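You operate a simulated robot arm through the tools that you are given. There is no shell and no other tool. Be economical: measure what you need, move in short steps, check, and stop when the job is done.

You are at the controls of a simulated robot arm. One attempt, no reset.

JOB
Pull the shallow drawer open.

It is judged by the outcome, as a careful person would: the job done as asked, and still so three seconds after it is handed in. It fails if anything else is knocked over, pushed out of place, dropped, spilled or broken.

ROBOT AND FRAMES
A 7-joint arm with a two-finger parallel gripper on a trunk, on a base that drives. Base frame: it is fixed to the floor where the robot stands at the start and does not move with it; the origin is under the middle of the robot, x ahead of it, y to its left, z up. Units: m, degrees, N and s.
With the tool pointing down near the work surface it reaches from about 0.34 to 0.76 m from the robot's upright axis, wherever it stands. Its first joint turns from -115.0 to 115.0 degrees. Places, roughly: shallow drawer [0.7, -0.1, 0.7]. Payload 3.91 kg.
The TCP is the grasp point between the finger pads, 0.03 m short of the fingertips. In the tool frame z runs along the fingers and y along their closing line. Largest opening 0.11 m; finger width 0.02, thickness 0.01; the body of the gripper, 0.048 by 0.112 m, starts 0.055 m behind the TCP.
Orientation is told as [roll, pitch, yaw] about the base's x, y, z axes, in that order, counted from this pose: with the fingers straight down and closing along the base's y, the tool's x points along the base's -x, its y along +y and its z along -z.

CONTROLS
- The arm moves only by the tool step_arm. Its argument "series" is a list of rows, each an object of numbers (a shift or turn left out is 0, a gripper value left out holds the last): "jaw": the opening, from 0 (shut) to 1 (fully open); "dx", "dy", "dz": the shift along the base's x, y, z in mm; "ax", "ay", "az": the turn, a rotation vector about the base's x, y, z in degrees. In form: [{"jaw": .., "dx": .., "dy": .., "dz": .., "ax": .., "ay": .., "az": ..}, ...]. A call has 1 to 20 rows; each row shifts and turns the commanded pose from where the row before left it. Rows are played at 5 a second. More than 0.05 m and 8.6 degrees between two rows, or a gripper value outside its range, and nothing of the call is played. Where a pose cannot be reached the arm comes as near as it can. A force on the tool above 40 N (or 10 N above the force at the start of the call, whichever is more), or a blocked arm, ends the call early, and 0.2 s more pass. The fingers move at their own pace (about 0.108 m/s each) and stop on an object; they squeeze with about 40 N. The grip force told is the motor's: it shows also when the fingers shut on nothing. Time passes only in rows, and 0.2 s behind the last, so rows that do not move let the fingers close. It gives the time, the measured TCP pose, the force on the tool (base axes), the opening and the grip force at its end, in the units of the frame above (readings bear some noise).
- Cameras (640 x 400 px; columns grow to the right, rows downward): "scene" is now at [0.0079, 0.1369, 1.4738]; the picture's right is [-0.24, -0.97, 0.00], its down [-0.82, 0.20, -0.54] and it looks along [0.52, -0.13, -0.84] (base axes); focal length 273 px, centre (320, 200). "wrist" rides on the gripper at [0.072, 0.017, -0.103] in the tool frame; the picture's right is [-0.23, 0.97, 0.00], its down [-0.76, -0.18, -0.62] and it looks along [-0.61, -0.14, 0.78] (tool axes); focal length 222 px, centre (320, 200). There is no depth. A picture from a camera that has moved, and an enlarged one, comes with that camera's place and axes in the base frame and with its lens.
- camera(camera): a new picture of that camera. The clock stands still meanwhile.
- raise_lower(by): slides the trunk up (or, below 0, down) by that many m; the arm and the scene camera ride with it, the base frame stays. It gives what a move gives, with no picture.
- base_move(legs): drives the robot by 1 to 6 legs, each [ahead, turn to the left] in m and degrees, along the robot's own axes; the way and the turn of a leg run together, so that a leg with both is an arc; at most 1.5 m and 180 degrees a leg. The arm and the cameras ride along, it lands a little off, and it stops where it bumps. It gives what a move gives.
- aim_head(pan, tilt): turns the head with the scene camera to pan (to the left, within 155 degrees either way) and tilt (down, from -29 to 69), counted from straight ahead of the robot. It gives what a move gives.
- zoom(camera, box): a new picture of the part [left, top, right, bottom] of that camera's present view, enlarged. The clock stands still meanwhile.
- sign_off(): hands the job in; it is judged then, once.

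Work in short steps. Places have to be worked out from the pictures, the camera data and where the tool is seen: move nearer, look again, correct. Check each grasp and each placing, and mend what went wrong. You have 120 turns and 98 pictures in all, those below and enlarged ones among them. Open the gripper and draw the arm clear of the work before you hand the job in, unless the task says otherwise; then end with one line.

The tools are called after "Call:" as name(argument=value, ...) on one line, values as JSON. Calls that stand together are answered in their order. step_arm: Moves the arm, as the interface text tells. Its arguments: {"type":"object","properties":{"series":{"type":"array","items":{"type":"object","properties":{"jaw":{"type":"number"},"dx":{"type":"number"},"dy":{"type":"number"},"dz":{"type":"number"},"ax":{"type":"number"},"ay":{"type":"number"},"az":{"type":"number"}}}}},"required":["series"]} The other tools are called the same way: raise_lower (by) slides the trunk up or down; base_move (legs) drives the base; aim_head (pan, tilt) turns the head that bears the scene camera; camera (camera) takes a picture; zoom (camera, box) takes an enlarged picture of a part of a camera's view; sign_off () hands the job in.

At the start:

```text
time: 0.0
tool_pos: [0.4342, 0.1615, 0.9175]
tcp_rot: [0.0, 0.0, 0.0]
force: [0.5, 1.0, 0.2]
grip_width: 0.1101
grasp_force: 0.0
trunk travel left (down, up): [-0.6, 0.39]
robot x, y, heading: [0.0017, 0.0007, 0.0]
head pan, tilt: [-13.7, 57.6]
```

scene: 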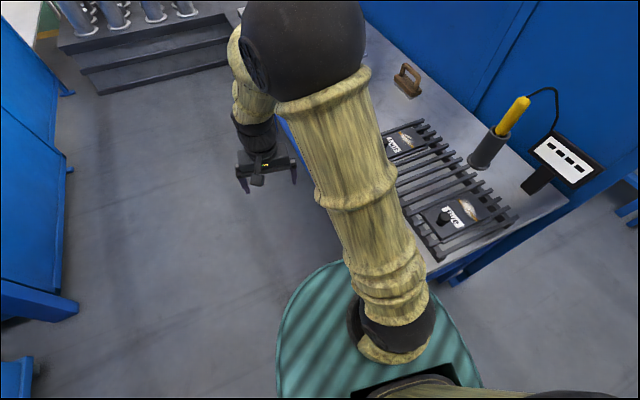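
wrist: 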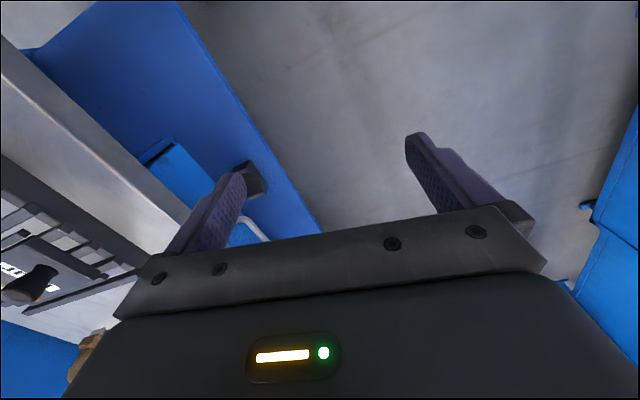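

The bench lies ahead and to the right, with a dark slatted item on it. I'll enlarge the view to find the drawer.

Call:
zoom(camera="scene", box=[360, 50, 620, 280])

Call:
zoom(camera="wrist", box=[0, 130, 200, 390])

```text
1.74 times, centred on (490, 165) of scene
camera zoom: at [0.0079, 0.1369, 1.4738], right [-0.24, -0.97, 0.0], down [-0.82, 0.2, -0.54], along [0.52, -0.13, -0.84], focal length 475 px, centre (24, 261)
```

zoom: 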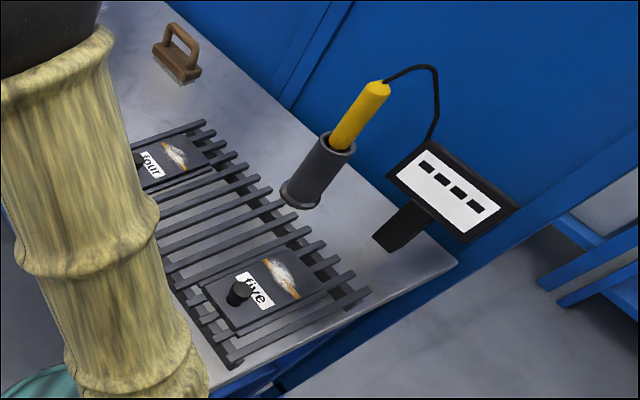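

```text
1.54 times, centred on (100, 260) of wrist
camera zoom: at [0.3625, 0.1787, 1.0227], right [0.23, 0.97, 0.0], down [0.76, -0.18, 0.62], along [0.61, -0.14, -0.78], focal length 342 px, centre (658, 108)
```

zoom: 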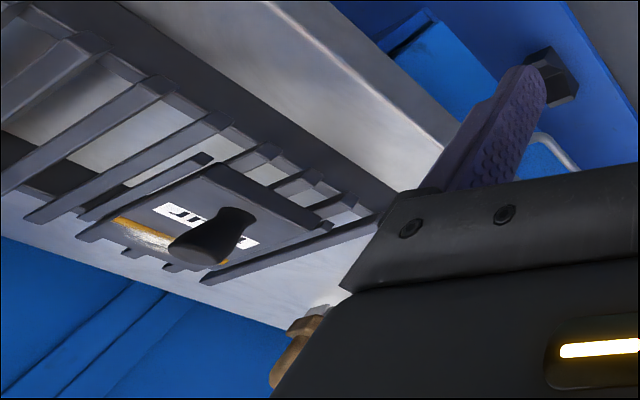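

The arm hides the reported drawer place in the scene view. I'll raise the tool and move it to the right for a wrist look.

Call:
step_arm(series=[{"dz": 45}, {"dz": 45}, {"dy": -45}, {"dy": -45}, {"dy": -45}, {"dy": -45}, {"dy": -45}])

Call:
camera(camera="wrist")

Call:
camera(camera="scene")

```text
time: 1.6
tool_pos: [0.434, -0.0632, 1.009]
tcp_rot: [-0.1, 0.0, 0.0]
force: [0.3, 0.3, 0.0]
grip_width: 0.1096
grasp_force: 0.2
trunk travel left (down, up): [-0.6, 0.39]
robot x, y, heading: [-0.0007, 0.0003, 0.0]
head pan, tilt: [-13.7, 57.6]
```

```text
93 pictures are left
camera wrist: at [0.3616, -0.0462, 1.1114], right [0.23, 0.97, 0.0], down [0.76, -0.18, 0.62], along [0.61, -0.14, -0.78], focal length 222 px, centre (320, 200)
```

wrist: 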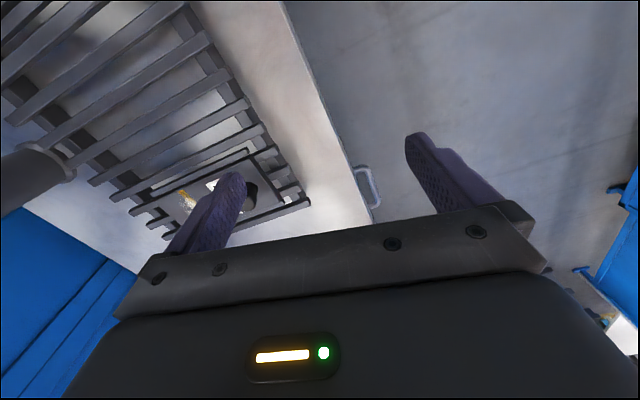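

```text
92 pictures are left
camera scene: at [0.008, 0.1364, 1.4738], right [-0.24, -0.97, 0.0], down [-0.82, 0.2, -0.54], along [0.52, -0.13, -0.84], focal length 273 px, centre (320, 200)
```

scene: 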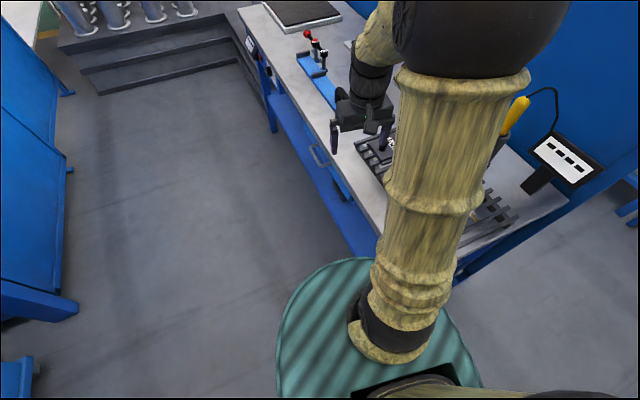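

A drawer with a bow handle shows under the bench edge, around (320,155). I'll enlarge that in both views.

Call:
zoom(camera="scene", box=[250, 60, 410, 260])

Call:
zoom(camera="wrist", box=[300, 110, 430, 230])

```text
2.00 times, centred on (330, 160) of scene
camera zoom: at [0.008, 0.1364, 1.4738], right [-0.24, -0.97, 0.0], down [-0.82, 0.2, -0.54], along [0.52, -0.13, -0.84], focal length 546 px, centre (300, 280)
```

zoom: 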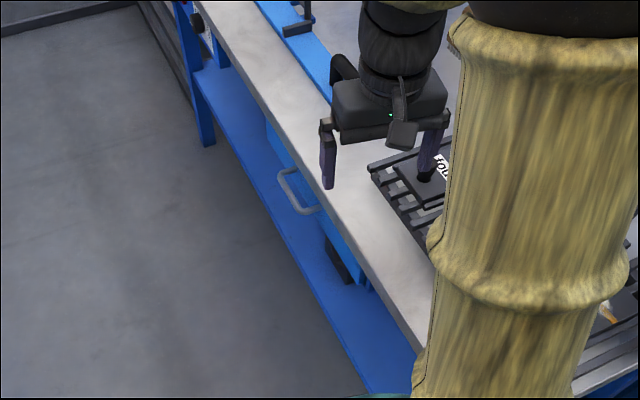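

```text
3.33 times, centred on (365, 170) of wrist
camera zoom: at [0.3616, -0.0462, 1.1114], right [0.23, 0.97, 0.0], down [0.76, -0.18, 0.62], along [0.61, -0.14, -0.78], focal length 740 px, centre (170, 300)
```

zoom: 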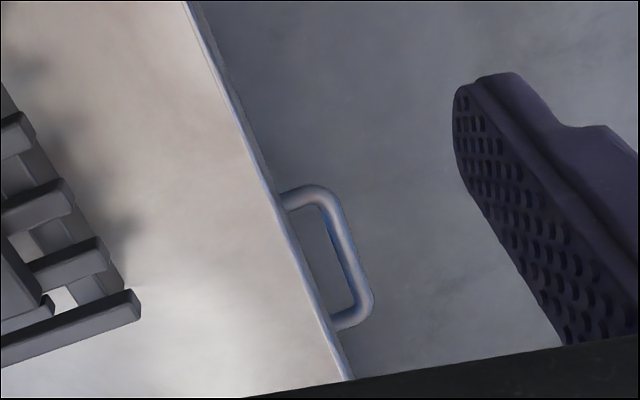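

The bench edge runs nearly along x (about 11° off) on the robot's right. The drawer therefore opens towards +y, and its handle is near (0.65–0.72, 0). I'll drive left and turn to face the bench front.

Call:
base_move(legs=[[0, 52], [0.95, 0], [0, -131]])

Call:
aim_head(pan=0, tilt=45)

Call:
camera(camera="scene")

```text
time: 3.5
tool_pos: [0.4016, 0.1282, 1.0073]
tcp_rot: [0.0, 0.0, 26.2]
force: [-0.6, -0.5, -0.7]
grip_width: 0.1101
grasp_force: 0.0
trunk travel left (down, up): [-0.6, 0.39]
robot x, y, heading: [-0.0151, -0.0098, 14.9]
head pan, tilt: [-13.7, 57.6]
stopped in leg 1: the robot was blocked; the commanded pose is now the measured one
```

```text
time: 4.2
tool_pos: [0.4005, 0.1288, 1.008]
tcp_rot: [0.0, 0.0, 26.2]
force: [0.2, 0.2, -0.7]
grip_width: 0.1101
grasp_force: 0.0
trunk travel left (down, up): [-0.6, 0.39]
robot x, y, heading: [-0.0121, -0.0087, 14.9]
head pan, tilt: [0.0, 45.0]
```

```text
89 pictures are left
camera scene: at [-0.033, 0.1445, 1.4903], right [0.25, -0.97, 0.0], down [-0.68, -0.18, -0.71], along [0.68, 0.18, -0.71], focal length 273 px, centre (320, 200)
```

scene: 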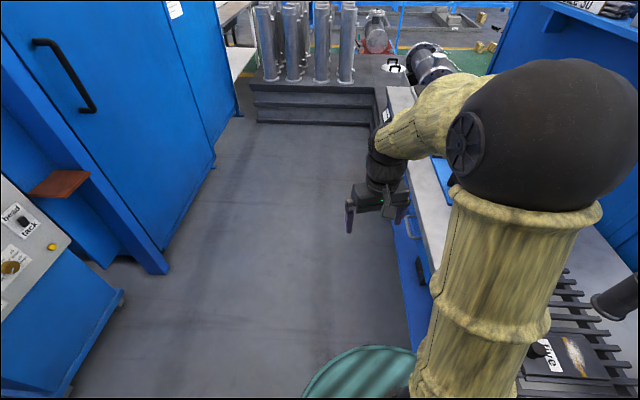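

The turn was blocked at 15°. I'll look around the base to see what it touches.

Call:
aim_head(pan=-100, tilt=60)

Call:
camera(camera="scene")

Call:
aim_head(pan=90, tilt=60)

Call:
camera(camera="scene")

Call:
aim_head(pan=150, tilt=50)

Call:
camera(camera="scene")

```text
time: 6.0
tool_pos: [0.4012, 0.1277, 1.0079]
tcp_rot: [-0.1, 0.0, 26.2]
force: [1.0, 0.4, 0.6]
grip_width: 0.11
grasp_force: 0.0
trunk travel left (down, up): [-0.6, 0.39]
robot x, y, heading: [-0.0098, -0.007, 14.5]
head pan, tilt: [-100.0, 60.0]
```

```text
88 pictures are left
camera scene: at [-0.1061, 0.0575, 1.4709], right [-1.0, -0.08, 0.0], down [-0.07, 0.86, -0.5], along [0.04, -0.5, -0.87], focal length 273 px, centre (320, 200)
```

scene: 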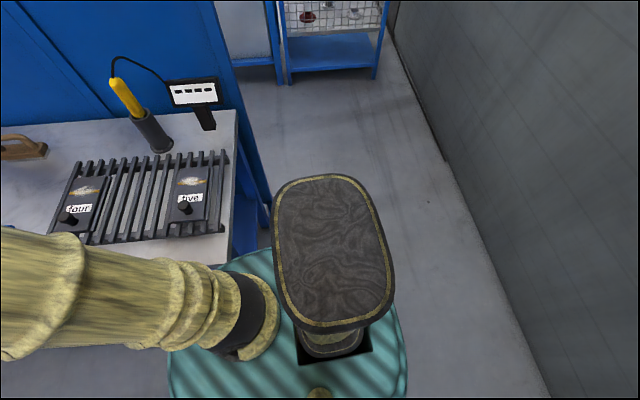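

```text
time: 8.8
tool_pos: [0.4033, 0.1279, 1.0082]
tcp_rot: [0.1, 0.0, 26.2]
force: [0.0, 0.1, 0.3]
grip_width: 0.1101
grasp_force: 0.1
trunk travel left (down, up): [-0.6, 0.39]
robot x, y, heading: [-0.0168, -0.0078, 14.8]
head pan, tilt: [90.0, 60.0]
```

```text
87 pictures are left
camera scene: at [-0.1287, 0.1884, 1.4709], right [0.97, 0.26, 0.0], down [0.22, -0.84, -0.5], along [-0.13, 0.48, -0.87], focal length 273 px, centre (320, 200)
```

scene: 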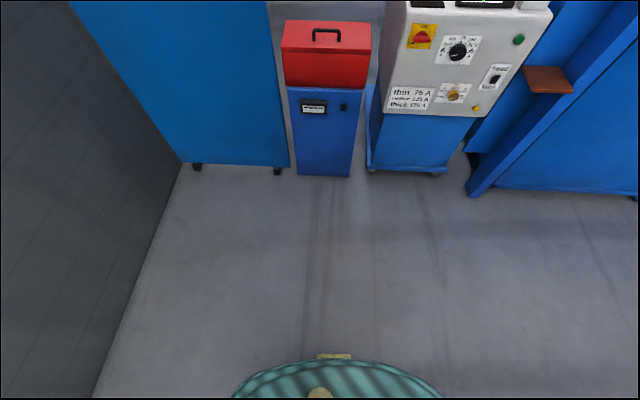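

```text
time: 10.1
tool_pos: [0.4015, 0.1286, 1.0086]
tcp_rot: [0.0, 0.0, 26.1]
force: [-0.2, -0.2, -0.6]
grip_width: 0.11
grasp_force: 0.0
trunk travel left (down, up): [-0.6, 0.39]
robot x, y, heading: [-0.0164, -0.0117, 14.9]
head pan, tilt: [150.0, 50.0]
```

```text
86 pictures are left
camera scene: at [-0.186, 0.1442, 1.4835], right [0.26, 0.96, 0.0], down [0.74, -0.2, -0.64], along [-0.62, 0.17, -0.77], focal length 273 px, centre (320, 200)
```

scene: 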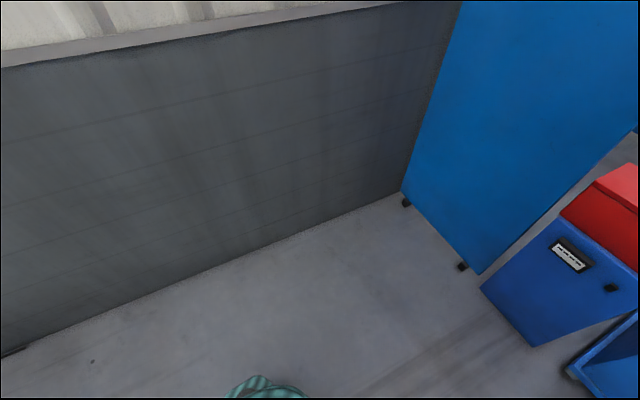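

The base is hugging the bench end. I'll turn back a little, reverse clear of it (the wall is about 1.1 m behind), then go round.

Call:
base_move(legs=[[0, -10], [-0.4, 0]])

```text
time: 13.3
tool_pos: [0.0205, 0.0204, 1.0087]
tcp_rot: [-0.1, 0.0, 16.0]
force: [-0.5, -0.8, 0.0]
grip_width: 0.11
grasp_force: 0.1
trunk travel left (down, up): [-0.6, 0.39]
robot x, y, heading: [-0.4169, -0.044, 4.6]
head pan, tilt: [150.0, 50.0]
```

Clear now. I'll drive round to stand in front of the drawer side, about 0.75 m from it.

Call:
base_move(legs=[[0, 35], [1.19, 0], [0, -119]])

Call:
aim_head(pan=0, tilt=45)

Call:
camera(camera="scene")

Call:
camera(camera="wrist")

```text
time: 26.0
tool_pos: [0.5836, 0.2819, 1.0084]
tcp_rot: [0.0, 0.0, -70.5]
force: [-0.1, 0.9, 0.2]
grip_width: 0.1101
grasp_force: 0.0
trunk travel left (down, up): [-0.6, 0.39]
robot x, y, heading: [0.4941, 0.713, -82.0]
head pan, tilt: [150.0, 50.0]
```

```text
time: 28.4
tool_pos: [0.583, 0.2844, 1.0087]
tcp_rot: [0.0, 0.0, -70.5]
force: [-0.9, -0.1, 0.5]
grip_width: 0.11
grasp_force: 0.0
trunk travel left (down, up): [-0.6, 0.39]
robot x, y, heading: [0.494, 0.7094, -81.7]
head pan, tilt: [0.0, 45.0]
```

```text
85 pictures are left
camera scene: at [0.6505, 0.7131, 1.4904], right [-0.99, -0.14, 0.0], down [-0.1, 0.7, -0.71], along [0.1, -0.7, -0.71], focal length 273 px, centre (320, 200)
```

scene: 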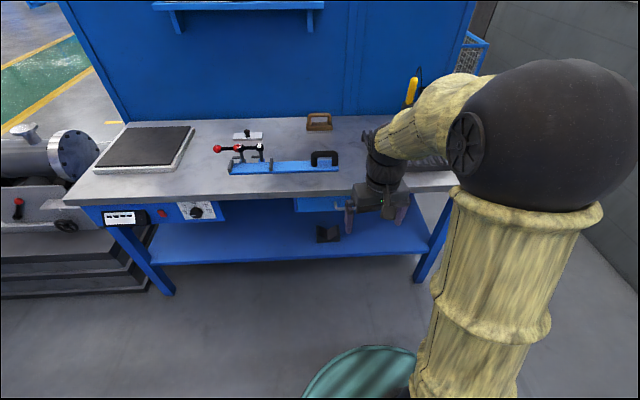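

```text
84 pictures are left
camera wrist: at [0.575, 0.3567, 1.1117], right [0.99, 0.11, 0.0], down [0.09, -0.78, 0.62], along [0.07, -0.62, -0.78], focal length 222 px, centre (320, 200)
```

wrist: 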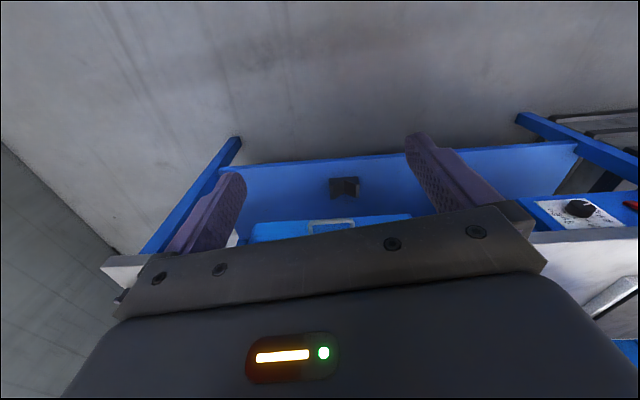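

The drawer is a shallow blue box hung under the bench top, right by the gripper in view. I'll lower the trunk 0.3 m for a flatter view and look closer.

Call:
raise_lower(by=-0.3)

Call:
aim_head(pan=0, tilt=35)

Call:
camera(camera="scene")

Call:
camera(camera="wrist")

```text
time: 31.4
tool_pos: [0.5828, 0.2818, 0.7083]
tcp_rot: [0.0, 0.1, -70.5]
force: [-0.3, -0.7, -0.8]
grip_width: 0.11
grasp_force: 0.0
trunk travel left (down, up): [-0.3, 0.69]
robot x, y, heading: [0.5017, 0.7117, -81.8]
head pan, tilt: [0.0, 45.0]
```

```text
time: 32.1
tool_pos: [0.5837, 0.2818, 0.7076]
tcp_rot: [0.0, 0.0, -70.5]
force: [0.6, -0.3, -0.6]
grip_width: 0.11
grasp_force: 0.1
trunk travel left (down, up): [-0.3, 0.69]
robot x, y, heading: [0.4964, 0.7114, -81.8]
head pan, tilt: [0.0, 35.0]
```

```text
83 pictures are left
camera scene: at [0.6514, 0.7065, 1.2052], right [-0.99, -0.14, 0.0], down [-0.08, 0.57, -0.82], along [0.12, -0.81, -0.57], focal length 273 px, centre (320, 200)
```

scene: 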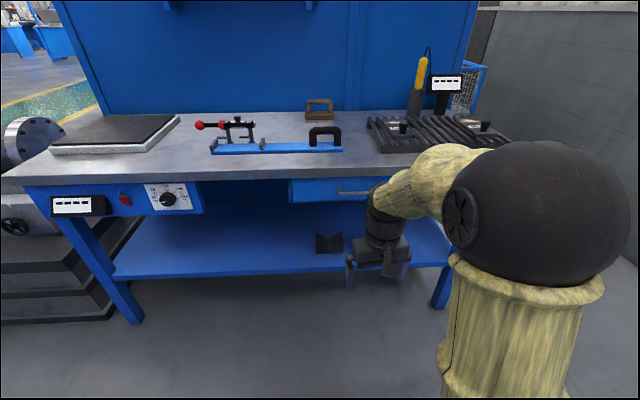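

```text
82 pictures are left
camera wrist: at [0.575, 0.3567, 0.8117], right [0.99, 0.11, 0.0], down [0.09, -0.78, 0.62], along [0.07, -0.62, -0.78], focal length 222 px, centre (320, 200)
```

wrist: 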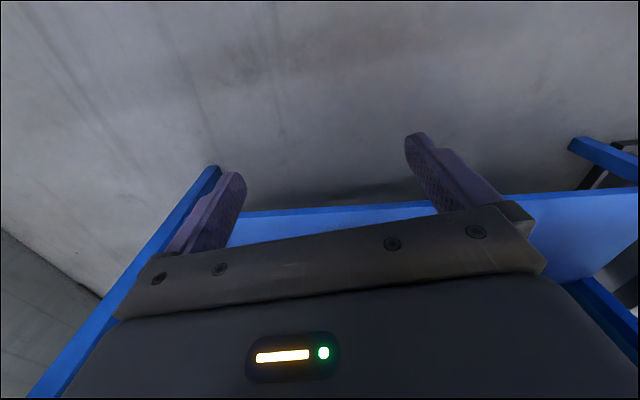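

The readings agree on the drawer pull: bar centre about (0.635, 0, 0.75), running along the bench edge (yaw ~11°). I'll turn the tool to point horizontally at the drawer, stopping well short of it.

Call:
step_arm(series=[{"az": -8.5}, {"ax": -7.36, "ay": -1.43, "dx": 2, "dy": -10, "dz": 3}, {"ax": -7.36, "ay": -1.43, "dx": 2, "dy": -10, "dz": 3}, {"ax": -7.36, "ay": -1.43, "dx": 2, "dy": -10, "dz": 3}, {"ax": -7.36, "ay": -1.43, "dx": 2, "dy": -10, "dz": 3}, {"ax": -7.36, "ay": -1.43, "dx": 2, "dy": -10, "dz": 3}, {"ax": -7.36, "ay": -1.43, "dx": 2, "dy": -10, "dz": 3}, {"ax": -7.36, "ay": -1.43, "dx": 2, "dy": -10, "dz": 3}, {"ax": -7.36, "ay": -1.43, "dx": 2, "dy": -10, "dz": 3}, {"ax": -7.36, "ay": -1.43, "dx": 2, "dy": -10, "dz": 3}, {"ax": -7.36, "ay": -1.43, "dx": 2, "dy": -10, "dz": 3}, {"ax": -7.36, "ay": -1.43, "dx": 2, "dy": -10, "dz": 3}, {"ax": -7.36, "ay": -1.43, "dx": 2, "dy": -10, "dz": 3}])

Call:
camera(camera="scene")

Call:
camera(camera="wrist")

```text
time: 34.9
tool_pos: [0.6071, 0.1626, 0.7444]
tcp_rot: [142.7, -89.9, 138.4]
force: [-0.6, -0.1, -0.1]
grip_width: 0.1098
grasp_force: 0.1
trunk travel left (down, up): [-0.3, 0.69]
robot x, y, heading: [0.4939, 0.7132, -82.1]
head pan, tilt: [0.0, 35.0]
```

```text
81 pictures are left
camera scene: at [0.6513, 0.7067, 1.2052], right [-0.99, -0.14, 0.0], down [-0.08, 0.57, -0.82], along [0.12, -0.81, -0.57], focal length 273 px, centre (320, 200)
```

scene: 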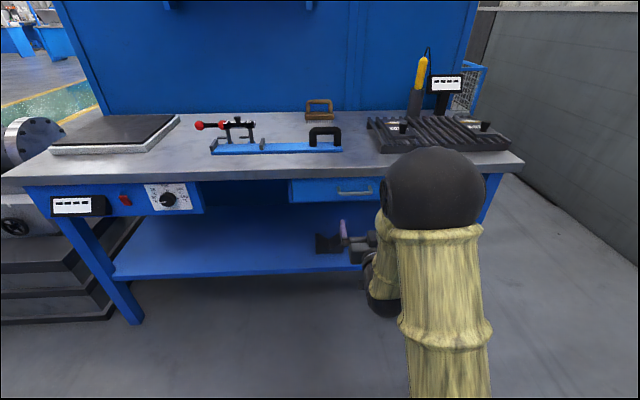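

```text
80 pictures are left
camera wrist: at [0.6034, 0.2675, 0.6715], right [0.96, 0.19, 0.23], down [-0.29, 0.58, 0.76], along [0.01, -0.79, 0.61], focal length 222 px, centre (320, 200)
```

wrist: 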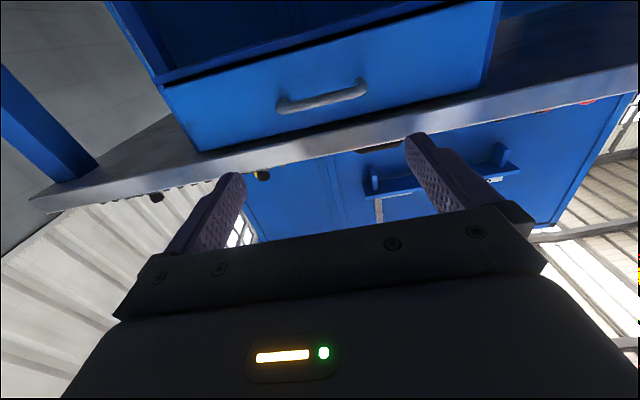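

Clear view of the drawer and its bar in both cameras. I'll enlarge both to triangulate.

Call:
zoom(camera="scene", box=[280, 160, 408, 240])

Call:
zoom(camera="wrist", box=[160, 0, 500, 212])

```text
5.00 times, centred on (344, 200) of scene
camera zoom: at [0.6513, 0.7067, 1.2052], right [-0.99, -0.14, 0.0], down [-0.08, 0.57, -0.82], along [0.12, -0.81, -0.57], focal length 1364 px, centre (200, 200)
```

zoom: 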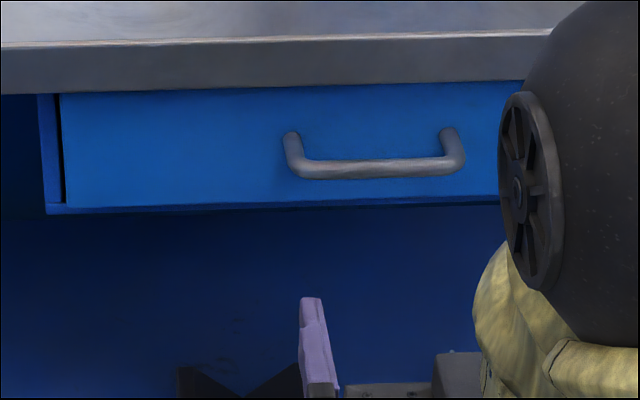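

```text
1.88 times, centred on (330, 106) of wrist
camera zoom: at [0.6034, 0.2675, 0.6715], right [0.96, 0.19, 0.23], down [-0.29, 0.58, 0.76], along [0.01, -0.79, 0.61], focal length 418 px, centre (301, 377)
```

zoom: 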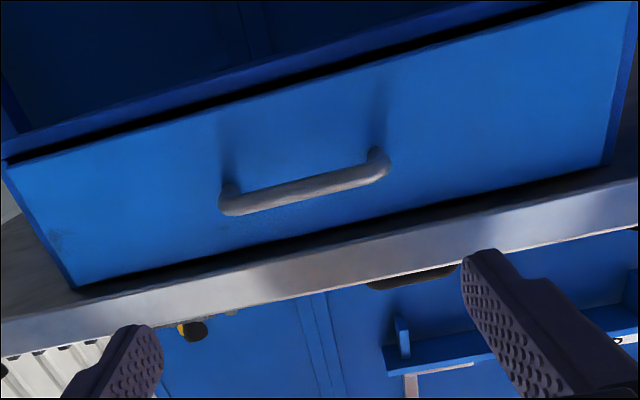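

The bar centre triangulates to (0.641, 0.001, 0.741), about 0.10 m long. I'll roll the tool 90° so the fingers close vertically, narrowing the jaws to about 55 mm.

Call:
step_arm(series=[{"ax": 1.56, "ay": -8.03, "jaw": 0.5}, {"ax": 1.56, "ay": -8.03}, {"ax": 1.56, "ay": -8.03}, {"ax": 1.56, "ay": -8.03}, {"ax": 1.56, "ay": -8.03}, {"ax": 1.56, "ay": -8.03}, {"ax": 1.56, "ay": -8.03}, {"ax": 1.56, "ay": -8.03}, {"ax": 1.56, "ay": -8.03}, {"ax": 1.56, "ay": -8.03}, {"ax": 1.56, "ay": -8.03}, {}])

Call:
camera(camera="scene")

Call:
camera(camera="wrist")

```text
time: 37.5
tool_pos: [0.6069, 0.1632, 0.7435]
tcp_rot: [90.0, 0.2, -169.0]
force: [0.6, 0.0, 0.9]
grip_width: 0.0548
grasp_force: 0.0
trunk travel left (down, up): [-0.3, 0.69]
robot x, y, heading: [0.5005, 0.7128, -82.0]
head pan, tilt: [0.0, 35.0]
```

```text
77 pictures are left
camera scene: at [0.6513, 0.7065, 1.2052], right [-0.99, -0.14, 0.0], down [-0.08, 0.57, -0.82], along [0.12, -0.81, -0.57], focal length 273 px, centre (320, 200)
```

scene: 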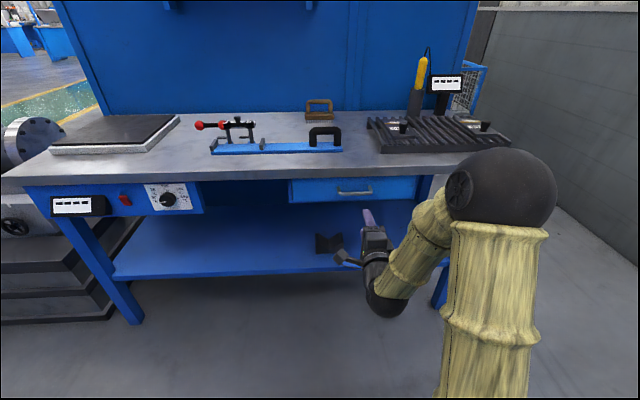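

```text
76 pictures are left
camera wrist: at [0.6585, 0.2782, 0.7611], right [-0.23, -0.04, 0.97], down [-0.87, 0.47, -0.18], along [-0.45, -0.88, -0.14], focal length 222 px, centre (320, 200)
```

wrist: 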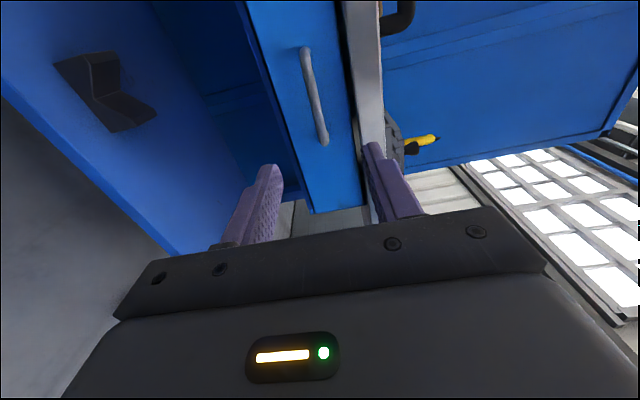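

The view confirms the bar at about z=0.74, between the finger planes. I'll approach most of the way along the drawer normal and check.

Call:
step_arm(series=[{"dx": 6, "dy": -25, "dz": -2}, {"dx": 6, "dy": -25}, {"dx": 6, "dy": -25}, {"dx": 5, "dy": -25}, {}])

Call:
camera(camera="wrist")

Call:
zoom(camera="scene", box=[280, 160, 440, 260])

```text
time: 38.7
tool_pos: [0.6302, 0.0607, 0.741]
tcp_rot: [89.9, 0.0, -168.9]
force: [-1.2, 0.4, 0.0]
grip_width: 0.055
grasp_force: 0.0
trunk travel left (down, up): [-0.3, 0.69]
robot x, y, heading: [0.4983, 0.7138, -82.0]
head pan, tilt: [0.0, 35.0]
```

```text
75 pictures are left
camera wrist: at [0.6814, 0.1766, 0.759], right [-0.22, -0.04, 0.97], down [-0.87, 0.47, -0.18], along [-0.45, -0.88, -0.14], focal length 222 px, centre (320, 200)
```

wrist: 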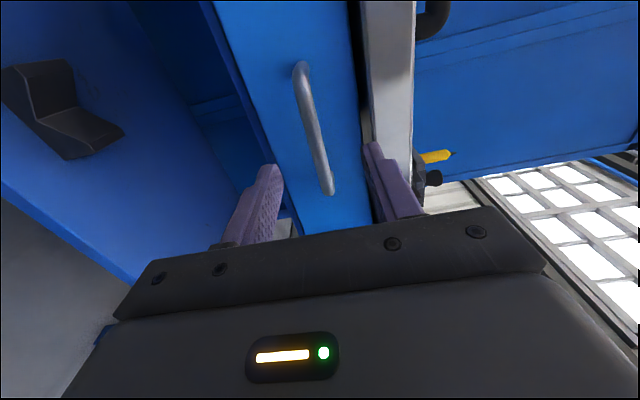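

```text
4.00 times, centred on (360, 210) of scene
camera zoom: at [0.6514, 0.7064, 1.2052], right [-0.99, -0.14, 0.0], down [-0.08, 0.57, -0.82], along [0.12, -0.81, -0.57], focal length 1092 px, centre (160, 160)
```

zoom: 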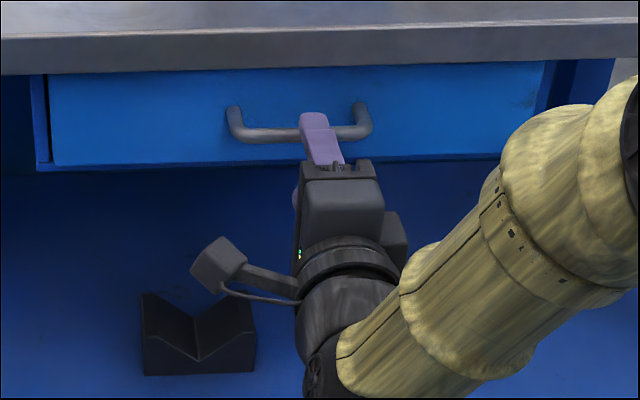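

Aligned over the middle of the bar. I'll advance another 46 mm so the bar sits between the pads, still short of the drawer front.

Call:
step_arm(series=[{"dx": 3, "dy": -16}, {"dx": 3, "dy": -15}, {"dx": 3, "dy": -15}, {}])

Call:
camera(camera="wrist")

Call:
zoom(camera="scene", box=[280, 160, 440, 260])

```text
time: 39.7
tool_pos: [0.6383, 0.0152, 0.7413]
tcp_rot: [90.0, 0.0, -168.9]
force: [-0.2, -0.2, 0.2]
grip_width: 0.0549
grasp_force: 0.1
trunk travel left (down, up): [-0.3, 0.69]
robot x, y, heading: [0.4944, 0.7133, -81.9]
head pan, tilt: [0.0, 35.0]
```

```text
73 pictures are left
camera wrist: at [0.6895, 0.1303, 0.7599], right [-0.22, -0.04, 0.97], down [-0.87, 0.47, -0.18], along [-0.45, -0.88, -0.14], focal length 222 px, centre (320, 200)
```

wrist: 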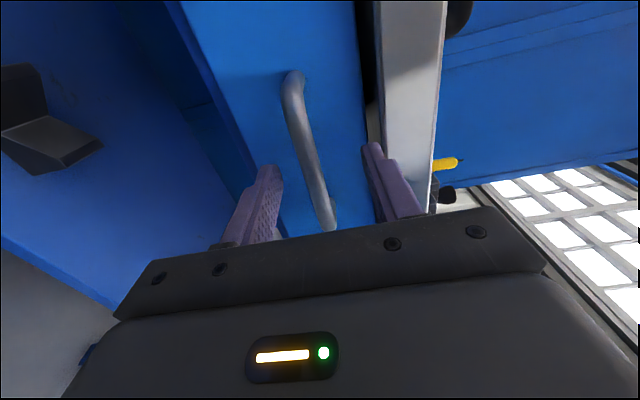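

```text
4.00 times, centred on (360, 210) of scene
camera zoom: at [0.6514, 0.7064, 1.2052], right [-0.99, -0.14, 0.0], down [-0.08, 0.57, -0.82], along [0.12, -0.81, -0.57], focal length 1092 px, centre (160, 160)
```

zoom: 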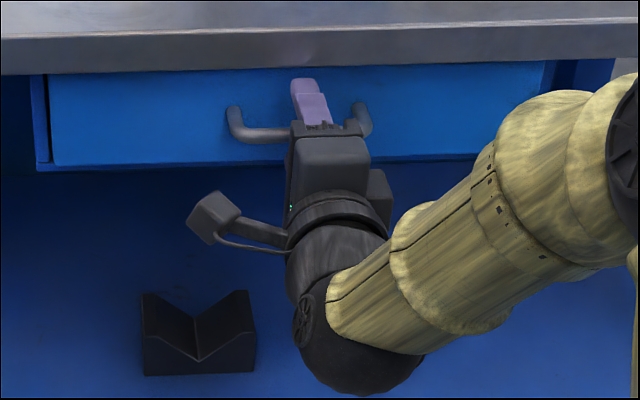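

The bar lies between the pads. I'll close.

Call:
step_arm(series=[{"jaw": 0.25}, {"jaw": 0.0}, {}, {}])

Call:
camera(camera="wrist")

```text
time: 40.7
tool_pos: [0.6382, 0.0151, 0.7392]
tcp_rot: [89.5, 0.0, -169.0]
force: [-1.6, 9.2, -22.1]
grip_width: 0.0116
grasp_force: 45.2
trunk travel left (down, up): [-0.3, 0.69]
robot x, y, heading: [0.4948, 0.7115, -81.9]
head pan, tilt: [0.0, 35.0]
```

```text
71 pictures are left
camera wrist: at [0.6895, 0.1302, 0.757], right [-0.22, -0.05, 0.97], down [-0.87, 0.47, -0.17], along [-0.45, -0.88, -0.15], focal length 222 px, centre (320, 200)
```

wrist: 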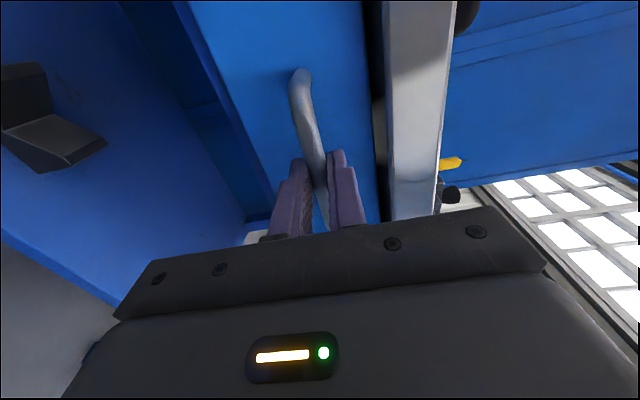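

Gripped at 11.6 mm; the vertical force says the bar is a few mm lower. I'll relieve that and start pulling gently.

Call:
step_arm(series=[{"dz": -3}, {"dx": -1, "dy": 5}, {"dx": -1, "dy": 5}, {"dx": -2, "dy": 10}, {"dx": -2, "dy": 10}])

```text
time: 41.9
tool_pos: [0.6326, 0.0454, 0.7385]
tcp_rot: [90.1, 0.0, -169.1]
force: [-3.8, -1.7, -11.3]
grip_width: 0.0117
grasp_force: 45.1
trunk travel left (down, up): [-0.3, 0.69]
robot x, y, heading: [0.4937, 0.7089, -81.9]
head pan, tilt: [0.0, 35.0]
```

The bar follows with little resistance. I'll continue along the normal.

Call:
step_arm(series=[{"dx": -4, "dy": 20, "dz": -1}, {"dx": -4, "dy": 20}, {"dx": -4, "dy": 20}, {"dx": -4, "dy": 20}, {}])

Call:
camera(camera="scene")

```text
time: 43.1
tool_pos: [0.6167, 0.1261, 0.7397]
tcp_rot: [90.1, 0.0, -169.1]
force: [-18.6, -3.2, -1.3]
grip_width: 0.0117
grasp_force: 45.5
trunk travel left (down, up): [-0.3, 0.69]
robot x, y, heading: [0.4955, 0.712, -81.7]
head pan, tilt: [0.0, 35.0]
```

```text
70 pictures are left
camera scene: at [0.6499, 0.7061, 1.2054], right [-0.99, -0.14, 0.0], down [-0.08, 0.57, -0.82], along [0.12, -0.81, -0.57], focal length 273 px, centre (320, 200)
```

scene: 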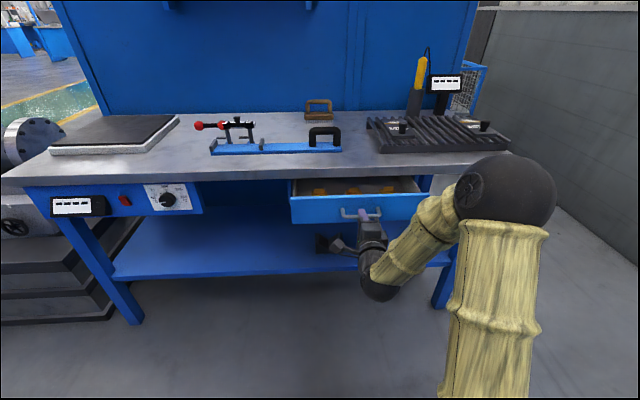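

The drawer is about 11 cm open with items inside. The side force suggests the rail leans slightly more to -x; I'll correct and pull further.

Call:
step_arm(series=[{"dx": -4, "dy": 4}, {"dx": -4, "dy": 18}, {"dx": -4, "dy": 18}, {"dx": -4, "dy": 18}, {}])

Call:
camera(camera="scene")

```text
time: 44.3
tool_pos: [0.6057, 0.1777, 0.7394]
tcp_rot: [89.9, 0.0, -169.0]
force: [-0.2, -0.2, -3.7]
grip_width: 0.0112
grasp_force: 44.9
out of reach, approached as far as the arm can: row 4
trunk travel left (down, up): [-0.3, 0.69]
robot x, y, heading: [0.494, 0.7101, -81.8]
head pan, tilt: [0.0, 35.0]
```

```text
69 pictures are left
camera scene: at [0.6513, 0.7063, 1.2051], right [-0.99, -0.14, 0.0], down [-0.08, 0.57, -0.82], along [0.12, -0.81, -0.57], focal length 273 px, centre (320, 200)
```

scene: 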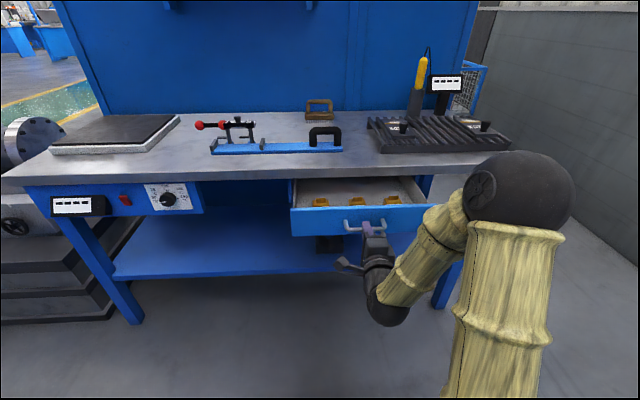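

About 16 cm open, but the arm is at its near reach limit. I'll pull further by backing the base slightly.

Call:
base_move(legs=[[-0.05, 0]])

Call:
camera(camera="scene")

```text
time: 45.2
tool_pos: [0.5971, 0.2283, 0.7392]
tcp_rot: [90.0, 0.0, -169.3]
force: [-6.1, -1.1, -4.9]
grip_width: 0.0115
grasp_force: 44.7
trunk travel left (down, up): [-0.3, 0.69]
robot x, y, heading: [0.4863, 0.7647, -81.6]
head pan, tilt: [0.0, 35.0]
```

```text
68 pictures are left
camera scene: at [0.6435, 0.7574, 1.2052], right [-0.99, -0.14, 0.0], down [-0.08, 0.57, -0.82], along [0.12, -0.81, -0.57], focal length 273 px, centre (320, 200)
```

scene: 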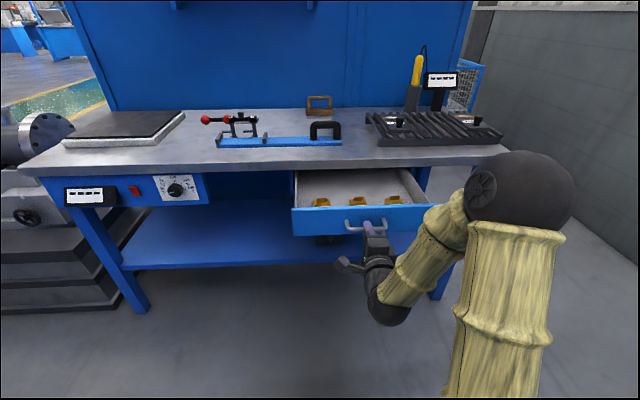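

Working well: about 21 cm open, low force. One more small pull to see if the end stop is near.

Call:
base_move(legs=[[-0.03, 0]])

Call:
zoom(camera="scene", box=[270, 140, 450, 260])

```text
time: 46.0
tool_pos: [0.5899, 0.2584, 0.7377]
tcp_rot: [89.9, 0.0, -169.4]
force: [-10.2, -0.6, -3.1]
grip_width: 0.0119
grasp_force: 44.7
trunk travel left (down, up): [-0.3, 0.69]
robot x, y, heading: [0.4825, 0.7953, -81.9]
head pan, tilt: [0.0, 35.0]
```

```text
3.33 times, centred on (360, 200) of scene
camera zoom: at [0.6389, 0.788, 1.2053], right [-0.99, -0.14, 0.0], down [-0.08, 0.57, -0.82], along [0.12, -0.81, -0.57], focal length 910 px, centre (187, 200)
```

zoom: 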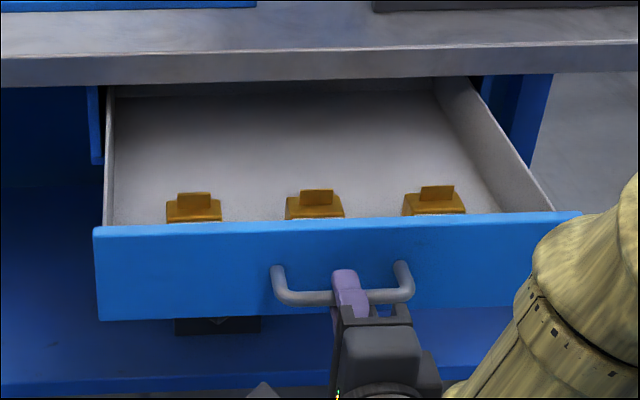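

25 cm open and still free. One more small pull, watching the force for the end stop.

Call:
base_move(legs=[[-0.03, 0]])

Call:
zoom(camera="scene", box=[270, 140, 450, 260])

```text
time: 46.9
tool_pos: [0.5855, 0.2881, 0.739]
tcp_rot: [89.9, 0.0, -169.7]
force: [-12.9, -3.2, -0.1]
grip_width: 0.0117
grasp_force: 45.5
trunk travel left (down, up): [-0.3, 0.69]
robot x, y, heading: [0.4817, 0.8261, -81.9]
head pan, tilt: [0.0, 35.0]
```

```text
3.33 times, centred on (360, 200) of scene
camera zoom: at [0.6342, 0.8179, 1.2054], right [-0.99, -0.14, 0.0], down [-0.08, 0.57, -0.82], along [0.12, -0.81, -0.57], focal length 910 px, centre (187, 200)
```

zoom: 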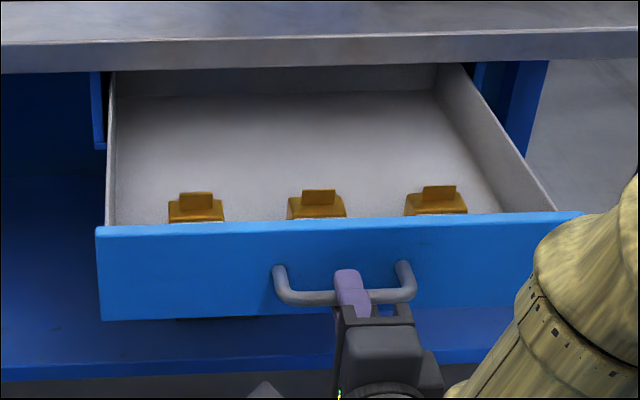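

The back wall of the drawer now shows: wide open at about 28 cm. I'll stop here, ease the side force and open the jaws.

Call:
step_arm(series=[{"dx": -3}, {"jaw": 0.25}, {"jaw": 0.5}, {}, {}])

Call:
camera(camera="wrist")

```text
time: 48.1
tool_pos: [0.5826, 0.2879, 0.738]
tcp_rot: [90.0, -0.1, -169.7]
force: [-0.8, 1.3, -0.3]
grip_width: 0.0552
grasp_force: 0.1
trunk travel left (down, up): [-0.3, 0.69]
robot x, y, heading: [0.4788, 0.8212, -81.8]
head pan, tilt: [0.0, 35.0]
```

```text
65 pictures are left
camera wrist: at [0.635, 0.402, 0.7559], right [-0.22, -0.04, 0.97], down [-0.86, 0.48, -0.18], along [-0.46, -0.88, -0.14], focal length 222 px, centre (320, 200)
```

wrist: 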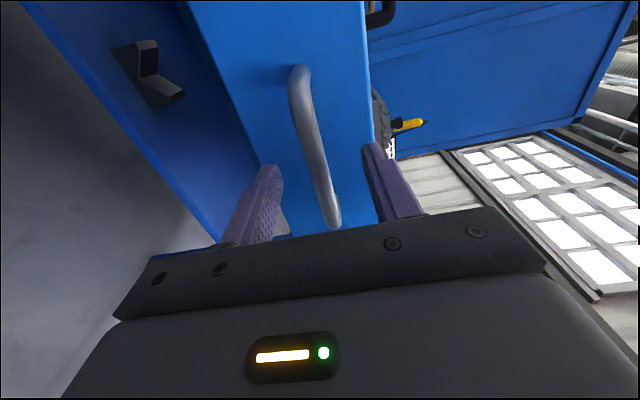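

The jaws are clear of the bar. I'll back the base 0.12 m straight out and check.

Call:
base_move(legs=[[-0.12, 0]])

Call:
camera(camera="scene")

```text
time: 48.9
tool_pos: [0.5816, 0.2959, 0.7392]
tcp_rot: [89.9, 0.0, -169.7]
force: [0.5, 0.0, -0.7]
grip_width: 0.0551
grasp_force: 0.1
trunk travel left (down, up): [-0.3, 0.69]
robot x, y, heading: [0.4808, 0.8336, -81.9]
head pan, tilt: [0.0, 35.0]
stopped in leg 1: the robot was blocked; the commanded pose is now the measured one
```

```text
64 pictures are left
camera scene: at [0.6342, 0.8265, 1.2052], right [-0.99, -0.14, 0.0], down [-0.08, 0.57, -0.82], along [0.12, -0.81, -0.57], focal length 273 px, centre (320, 200)
```

scene: 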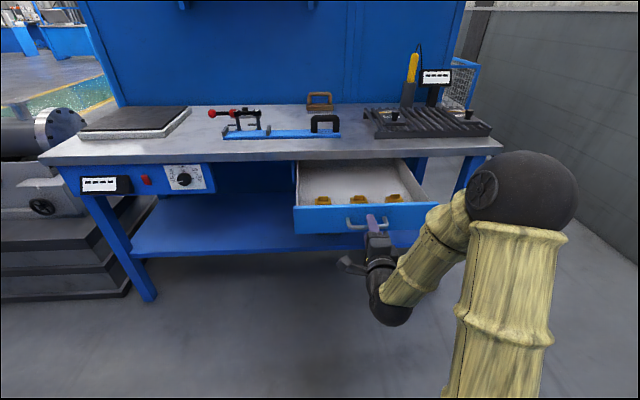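

Something behind blocks the base. I'll look behind before going on.

Call:
aim_head(pan=150, tilt=55)

Call:
camera(camera="scene")

Call:
aim_head(pan=-150, tilt=55)

Call:
camera(camera="scene")

```text
time: 51.2
tool_pos: [0.5817, 0.2965, 0.7382]
tcp_rot: [90.0, 0.0, -169.7]
force: [-0.3, -0.1, -0.1]
grip_width: 0.055
grasp_force: 0.0
trunk travel left (down, up): [-0.3, 0.69]
robot x, y, heading: [0.483, 0.8322, -82.0]
head pan, tilt: [150.0, 55.0]
```

```text
63 pictures are left
camera scene: at [0.6484, 0.9807, 1.177], right [0.93, -0.37, 0.0], down [-0.3, -0.76, -0.57], along [0.21, 0.53, -0.82], focal length 273 px, centre (320, 200)
```

scene: 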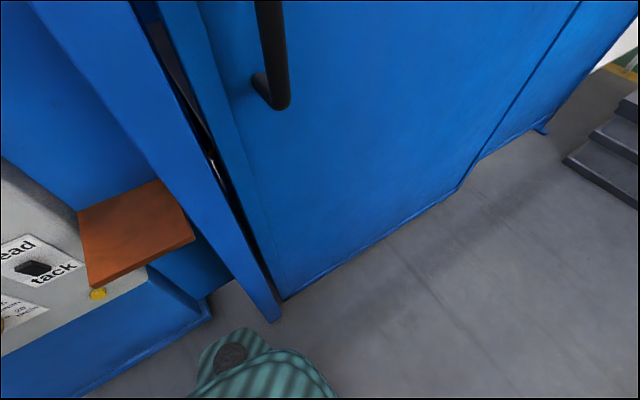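

```text
time: 55.3
tool_pos: [0.5815, 0.2957, 0.7379]
tcp_rot: [89.9, 0.0, -169.7]
force: [0.6, -0.4, -0.2]
grip_width: 0.0551
grasp_force: 0.0
trunk travel left (down, up): [-0.3, 0.69]
robot x, y, heading: [0.4798, 0.8334, -81.8]
head pan, tilt: [-150.0, 55.0]
```

```text
62 pictures are left
camera scene: at [0.577, 0.9704, 1.177], right [0.79, 0.62, 0.0], down [0.51, -0.64, -0.57], along [-0.35, 0.45, -0.82], focal length 273 px, centre (320, 200)
```

scene: 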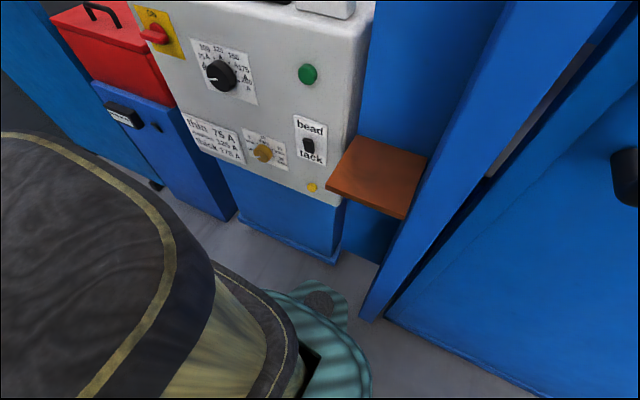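

The base's rear lug touches the cabinet post; nothing there has moved. The fingertips are only about 1 cm beyond the bar, so I'll tip the tool slightly downward (arm gains room) while drawing back.

Call:
aim_head(pan=0, tilt=35)

Call:
step_arm(series=[{"ax": 4.9, "ay": 0.95, "dx": -0.6, "dy": 3, "dz": 1}, {"ax": 4.9, "ay": 0.95, "dx": -0.6, "dy": 3, "dz": 1}, {"ax": 4.9, "ay": 0.95, "dx": -0.6, "dy": 3, "dz": 1}, {}])

Call:
camera(camera="wrist")

```text
time: 57.7
tool_pos: [0.581, 0.296, 0.7379]
tcp_rot: [89.9, -0.1, -169.6]
force: [-0.5, -0.8, -0.4]
grip_width: 0.0549
grasp_force: 0.0
trunk travel left (down, up): [-0.3, 0.69]
robot x, y, heading: [0.4822, 0.8346, -81.8]
head pan, tilt: [0.0, 35.0]
```

```text
time: 58.7
tool_pos: [0.5798, 0.305, 0.741]
tcp_rot: [74.9, -0.2, -169.6]
force: [-0.4, -0.1, 0.1]
grip_width: 0.0549
grasp_force: 0.1
trunk travel left (down, up): [-0.3, 0.69]
robot x, y, heading: [0.478, 0.828, -81.8]
head pan, tilt: [0.0, 35.0]
```

```text
61 pictures are left
camera wrist: at [0.6336, 0.4121, 0.7851], right [-0.17, -0.29, 0.94], down [-0.87, 0.5, -0.01], along [-0.47, -0.82, -0.34], focal length 222 px, centre (320, 200)
```

wrist: 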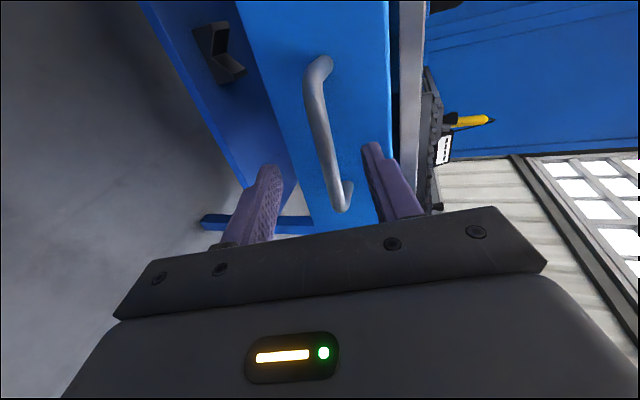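

It worked; the bar is now nearer the upper finger. I'll raise slightly and keep withdrawing.

Call:
step_arm(series=[{"dx": -1, "dy": 5, "dz": 3}, {"dx": -1, "dy": 5, "dz": 2}, {"ax": 4.9, "ay": 0.95, "dx": -1, "dy": 5, "dz": 1}, {"ax": 4.9, "ay": 0.95, "dx": -1, "dy": 5, "dz": 1}, {}])

Call:
camera(camera="wrist")

Call:
zoom(camera="scene", box=[270, 140, 450, 260])

```text
time: 59.9
tool_pos: [0.576, 0.3262, 0.7483]
tcp_rot: [64.9, -0.4, -169.6]
force: [-0.1, 0.2, 0.6]
grip_width: 0.0549
grasp_force: 0.0
trunk travel left (down, up): [-0.3, 0.69]
robot x, y, heading: [0.4783, 0.8317, -81.7]
head pan, tilt: [0.0, 35.0]
```

```text
60 pictures are left
camera wrist: at [0.631, 0.4239, 0.808], right [-0.14, -0.45, 0.88], down [-0.86, 0.49, 0.11], along [-0.48, -0.75, -0.46], focal length 222 px, centre (320, 200)
```

wrist: 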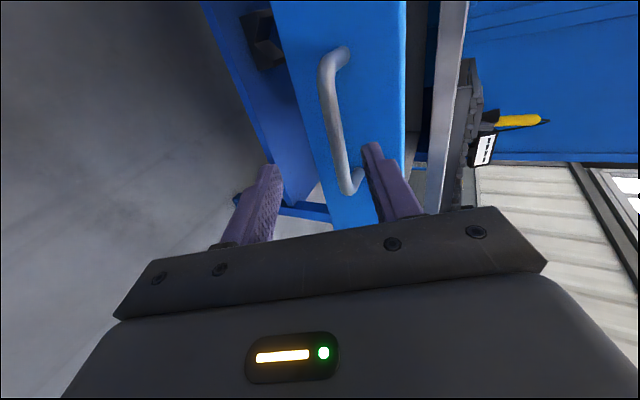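

```text
3.33 times, centred on (360, 200) of scene
camera zoom: at [0.6342, 0.8267, 1.2052], right [-0.99, -0.14, 0.0], down [-0.08, 0.57, -0.82], along [0.12, -0.81, -0.57], focal length 910 px, centre (187, 200)
```

zoom: 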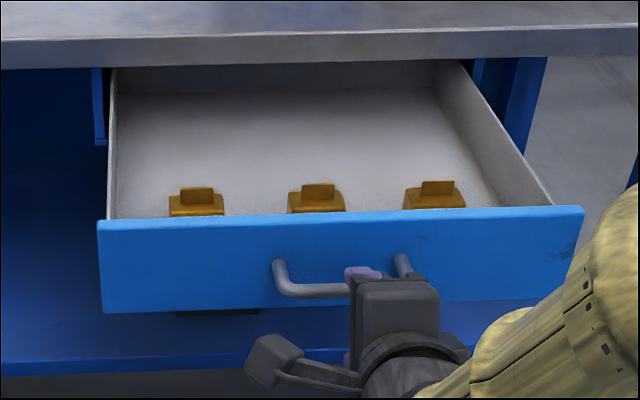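

The fingertips are now clear of the bar. I'll draw back further, then lift away.

Call:
step_arm(series=[{"ax": 4.9, "ay": 0.95, "dx": -1.5, "dy": 8}, {"ax": 4.9, "ay": 0.95, "dx": -1.5, "dy": 8}, {"ax": 4.9, "ay": 0.95, "dx": -1.5, "dy": 8}, {"ax": 4.9, "ay": 0.95, "dx": -1.5, "dy": 8}, {"dx": -1.5, "dy": 8}, {"dz": 30}, {"dz": 30}, {"dz": 30}, {"dz": 30}, {}])

Call:
camera(camera="scene")

```text
time: 62.1
tool_pos: [0.5696, 0.3659, 0.8696]
tcp_rot: [45.1, -0.5, -169.4]
force: [0.7, 0.3, -0.2]
grip_width: 0.0551
grasp_force: 0.1
trunk travel left (down, up): [-0.3, 0.69]
robot x, y, heading: [0.4784, 0.8345, -82.0]
head pan, tilt: [0.0, 35.0]
```

```text
58 pictures are left
camera scene: at [0.6341, 0.8267, 1.2052], right [-0.99, -0.14, 0.0], down [-0.08, 0.57, -0.82], along [0.12, -0.81, -0.57], focal length 273 px, centre (320, 200)
```

scene: 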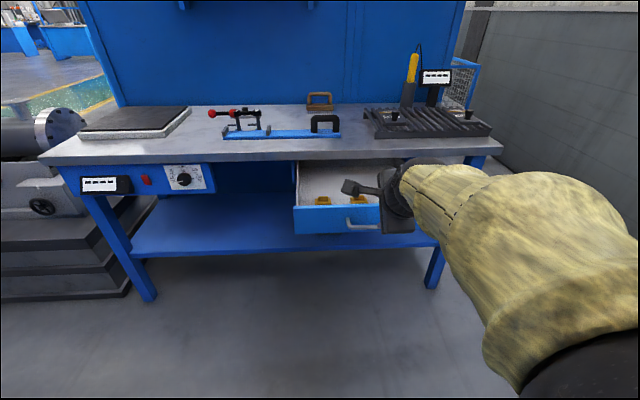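

The drawer stays open and everything on the bench is in place. I'll open the gripper fully and lift a little more.

Call:
step_arm(series=[{"jaw": 1.0, "dz": 30}, {"dz": 30}, {"dz": 30}, {}, {}])

Call:
camera(camera="scene")

```text
time: 63.3
tool_pos: [0.5679, 0.3659, 0.9596]
tcp_rot: [45.1, -0.5, -169.4]
force: [-1.6, -0.2, 0.1]
grip_width: 0.1101
grasp_force: 0.0
trunk travel left (down, up): [-0.3, 0.69]
robot x, y, heading: [0.4797, 0.8288, -81.7]
head pan, tilt: [0.0, 35.0]
```

```text
57 pictures are left
camera scene: at [0.6342, 0.8266, 1.2052], right [-0.99, -0.14, 0.0], down [-0.08, 0.57, -0.82], along [0.12, -0.81, -0.57], focal length 273 px, centre (320, 200)
```

scene: 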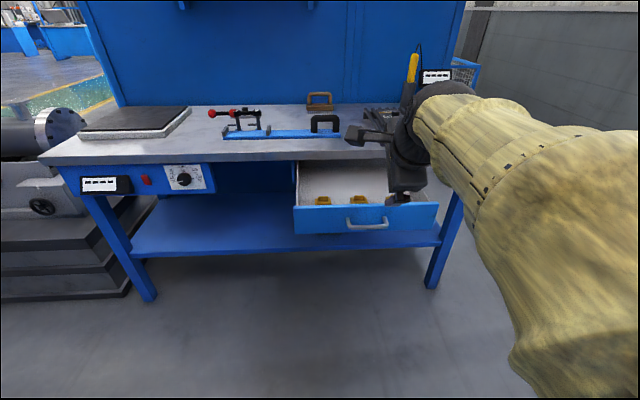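

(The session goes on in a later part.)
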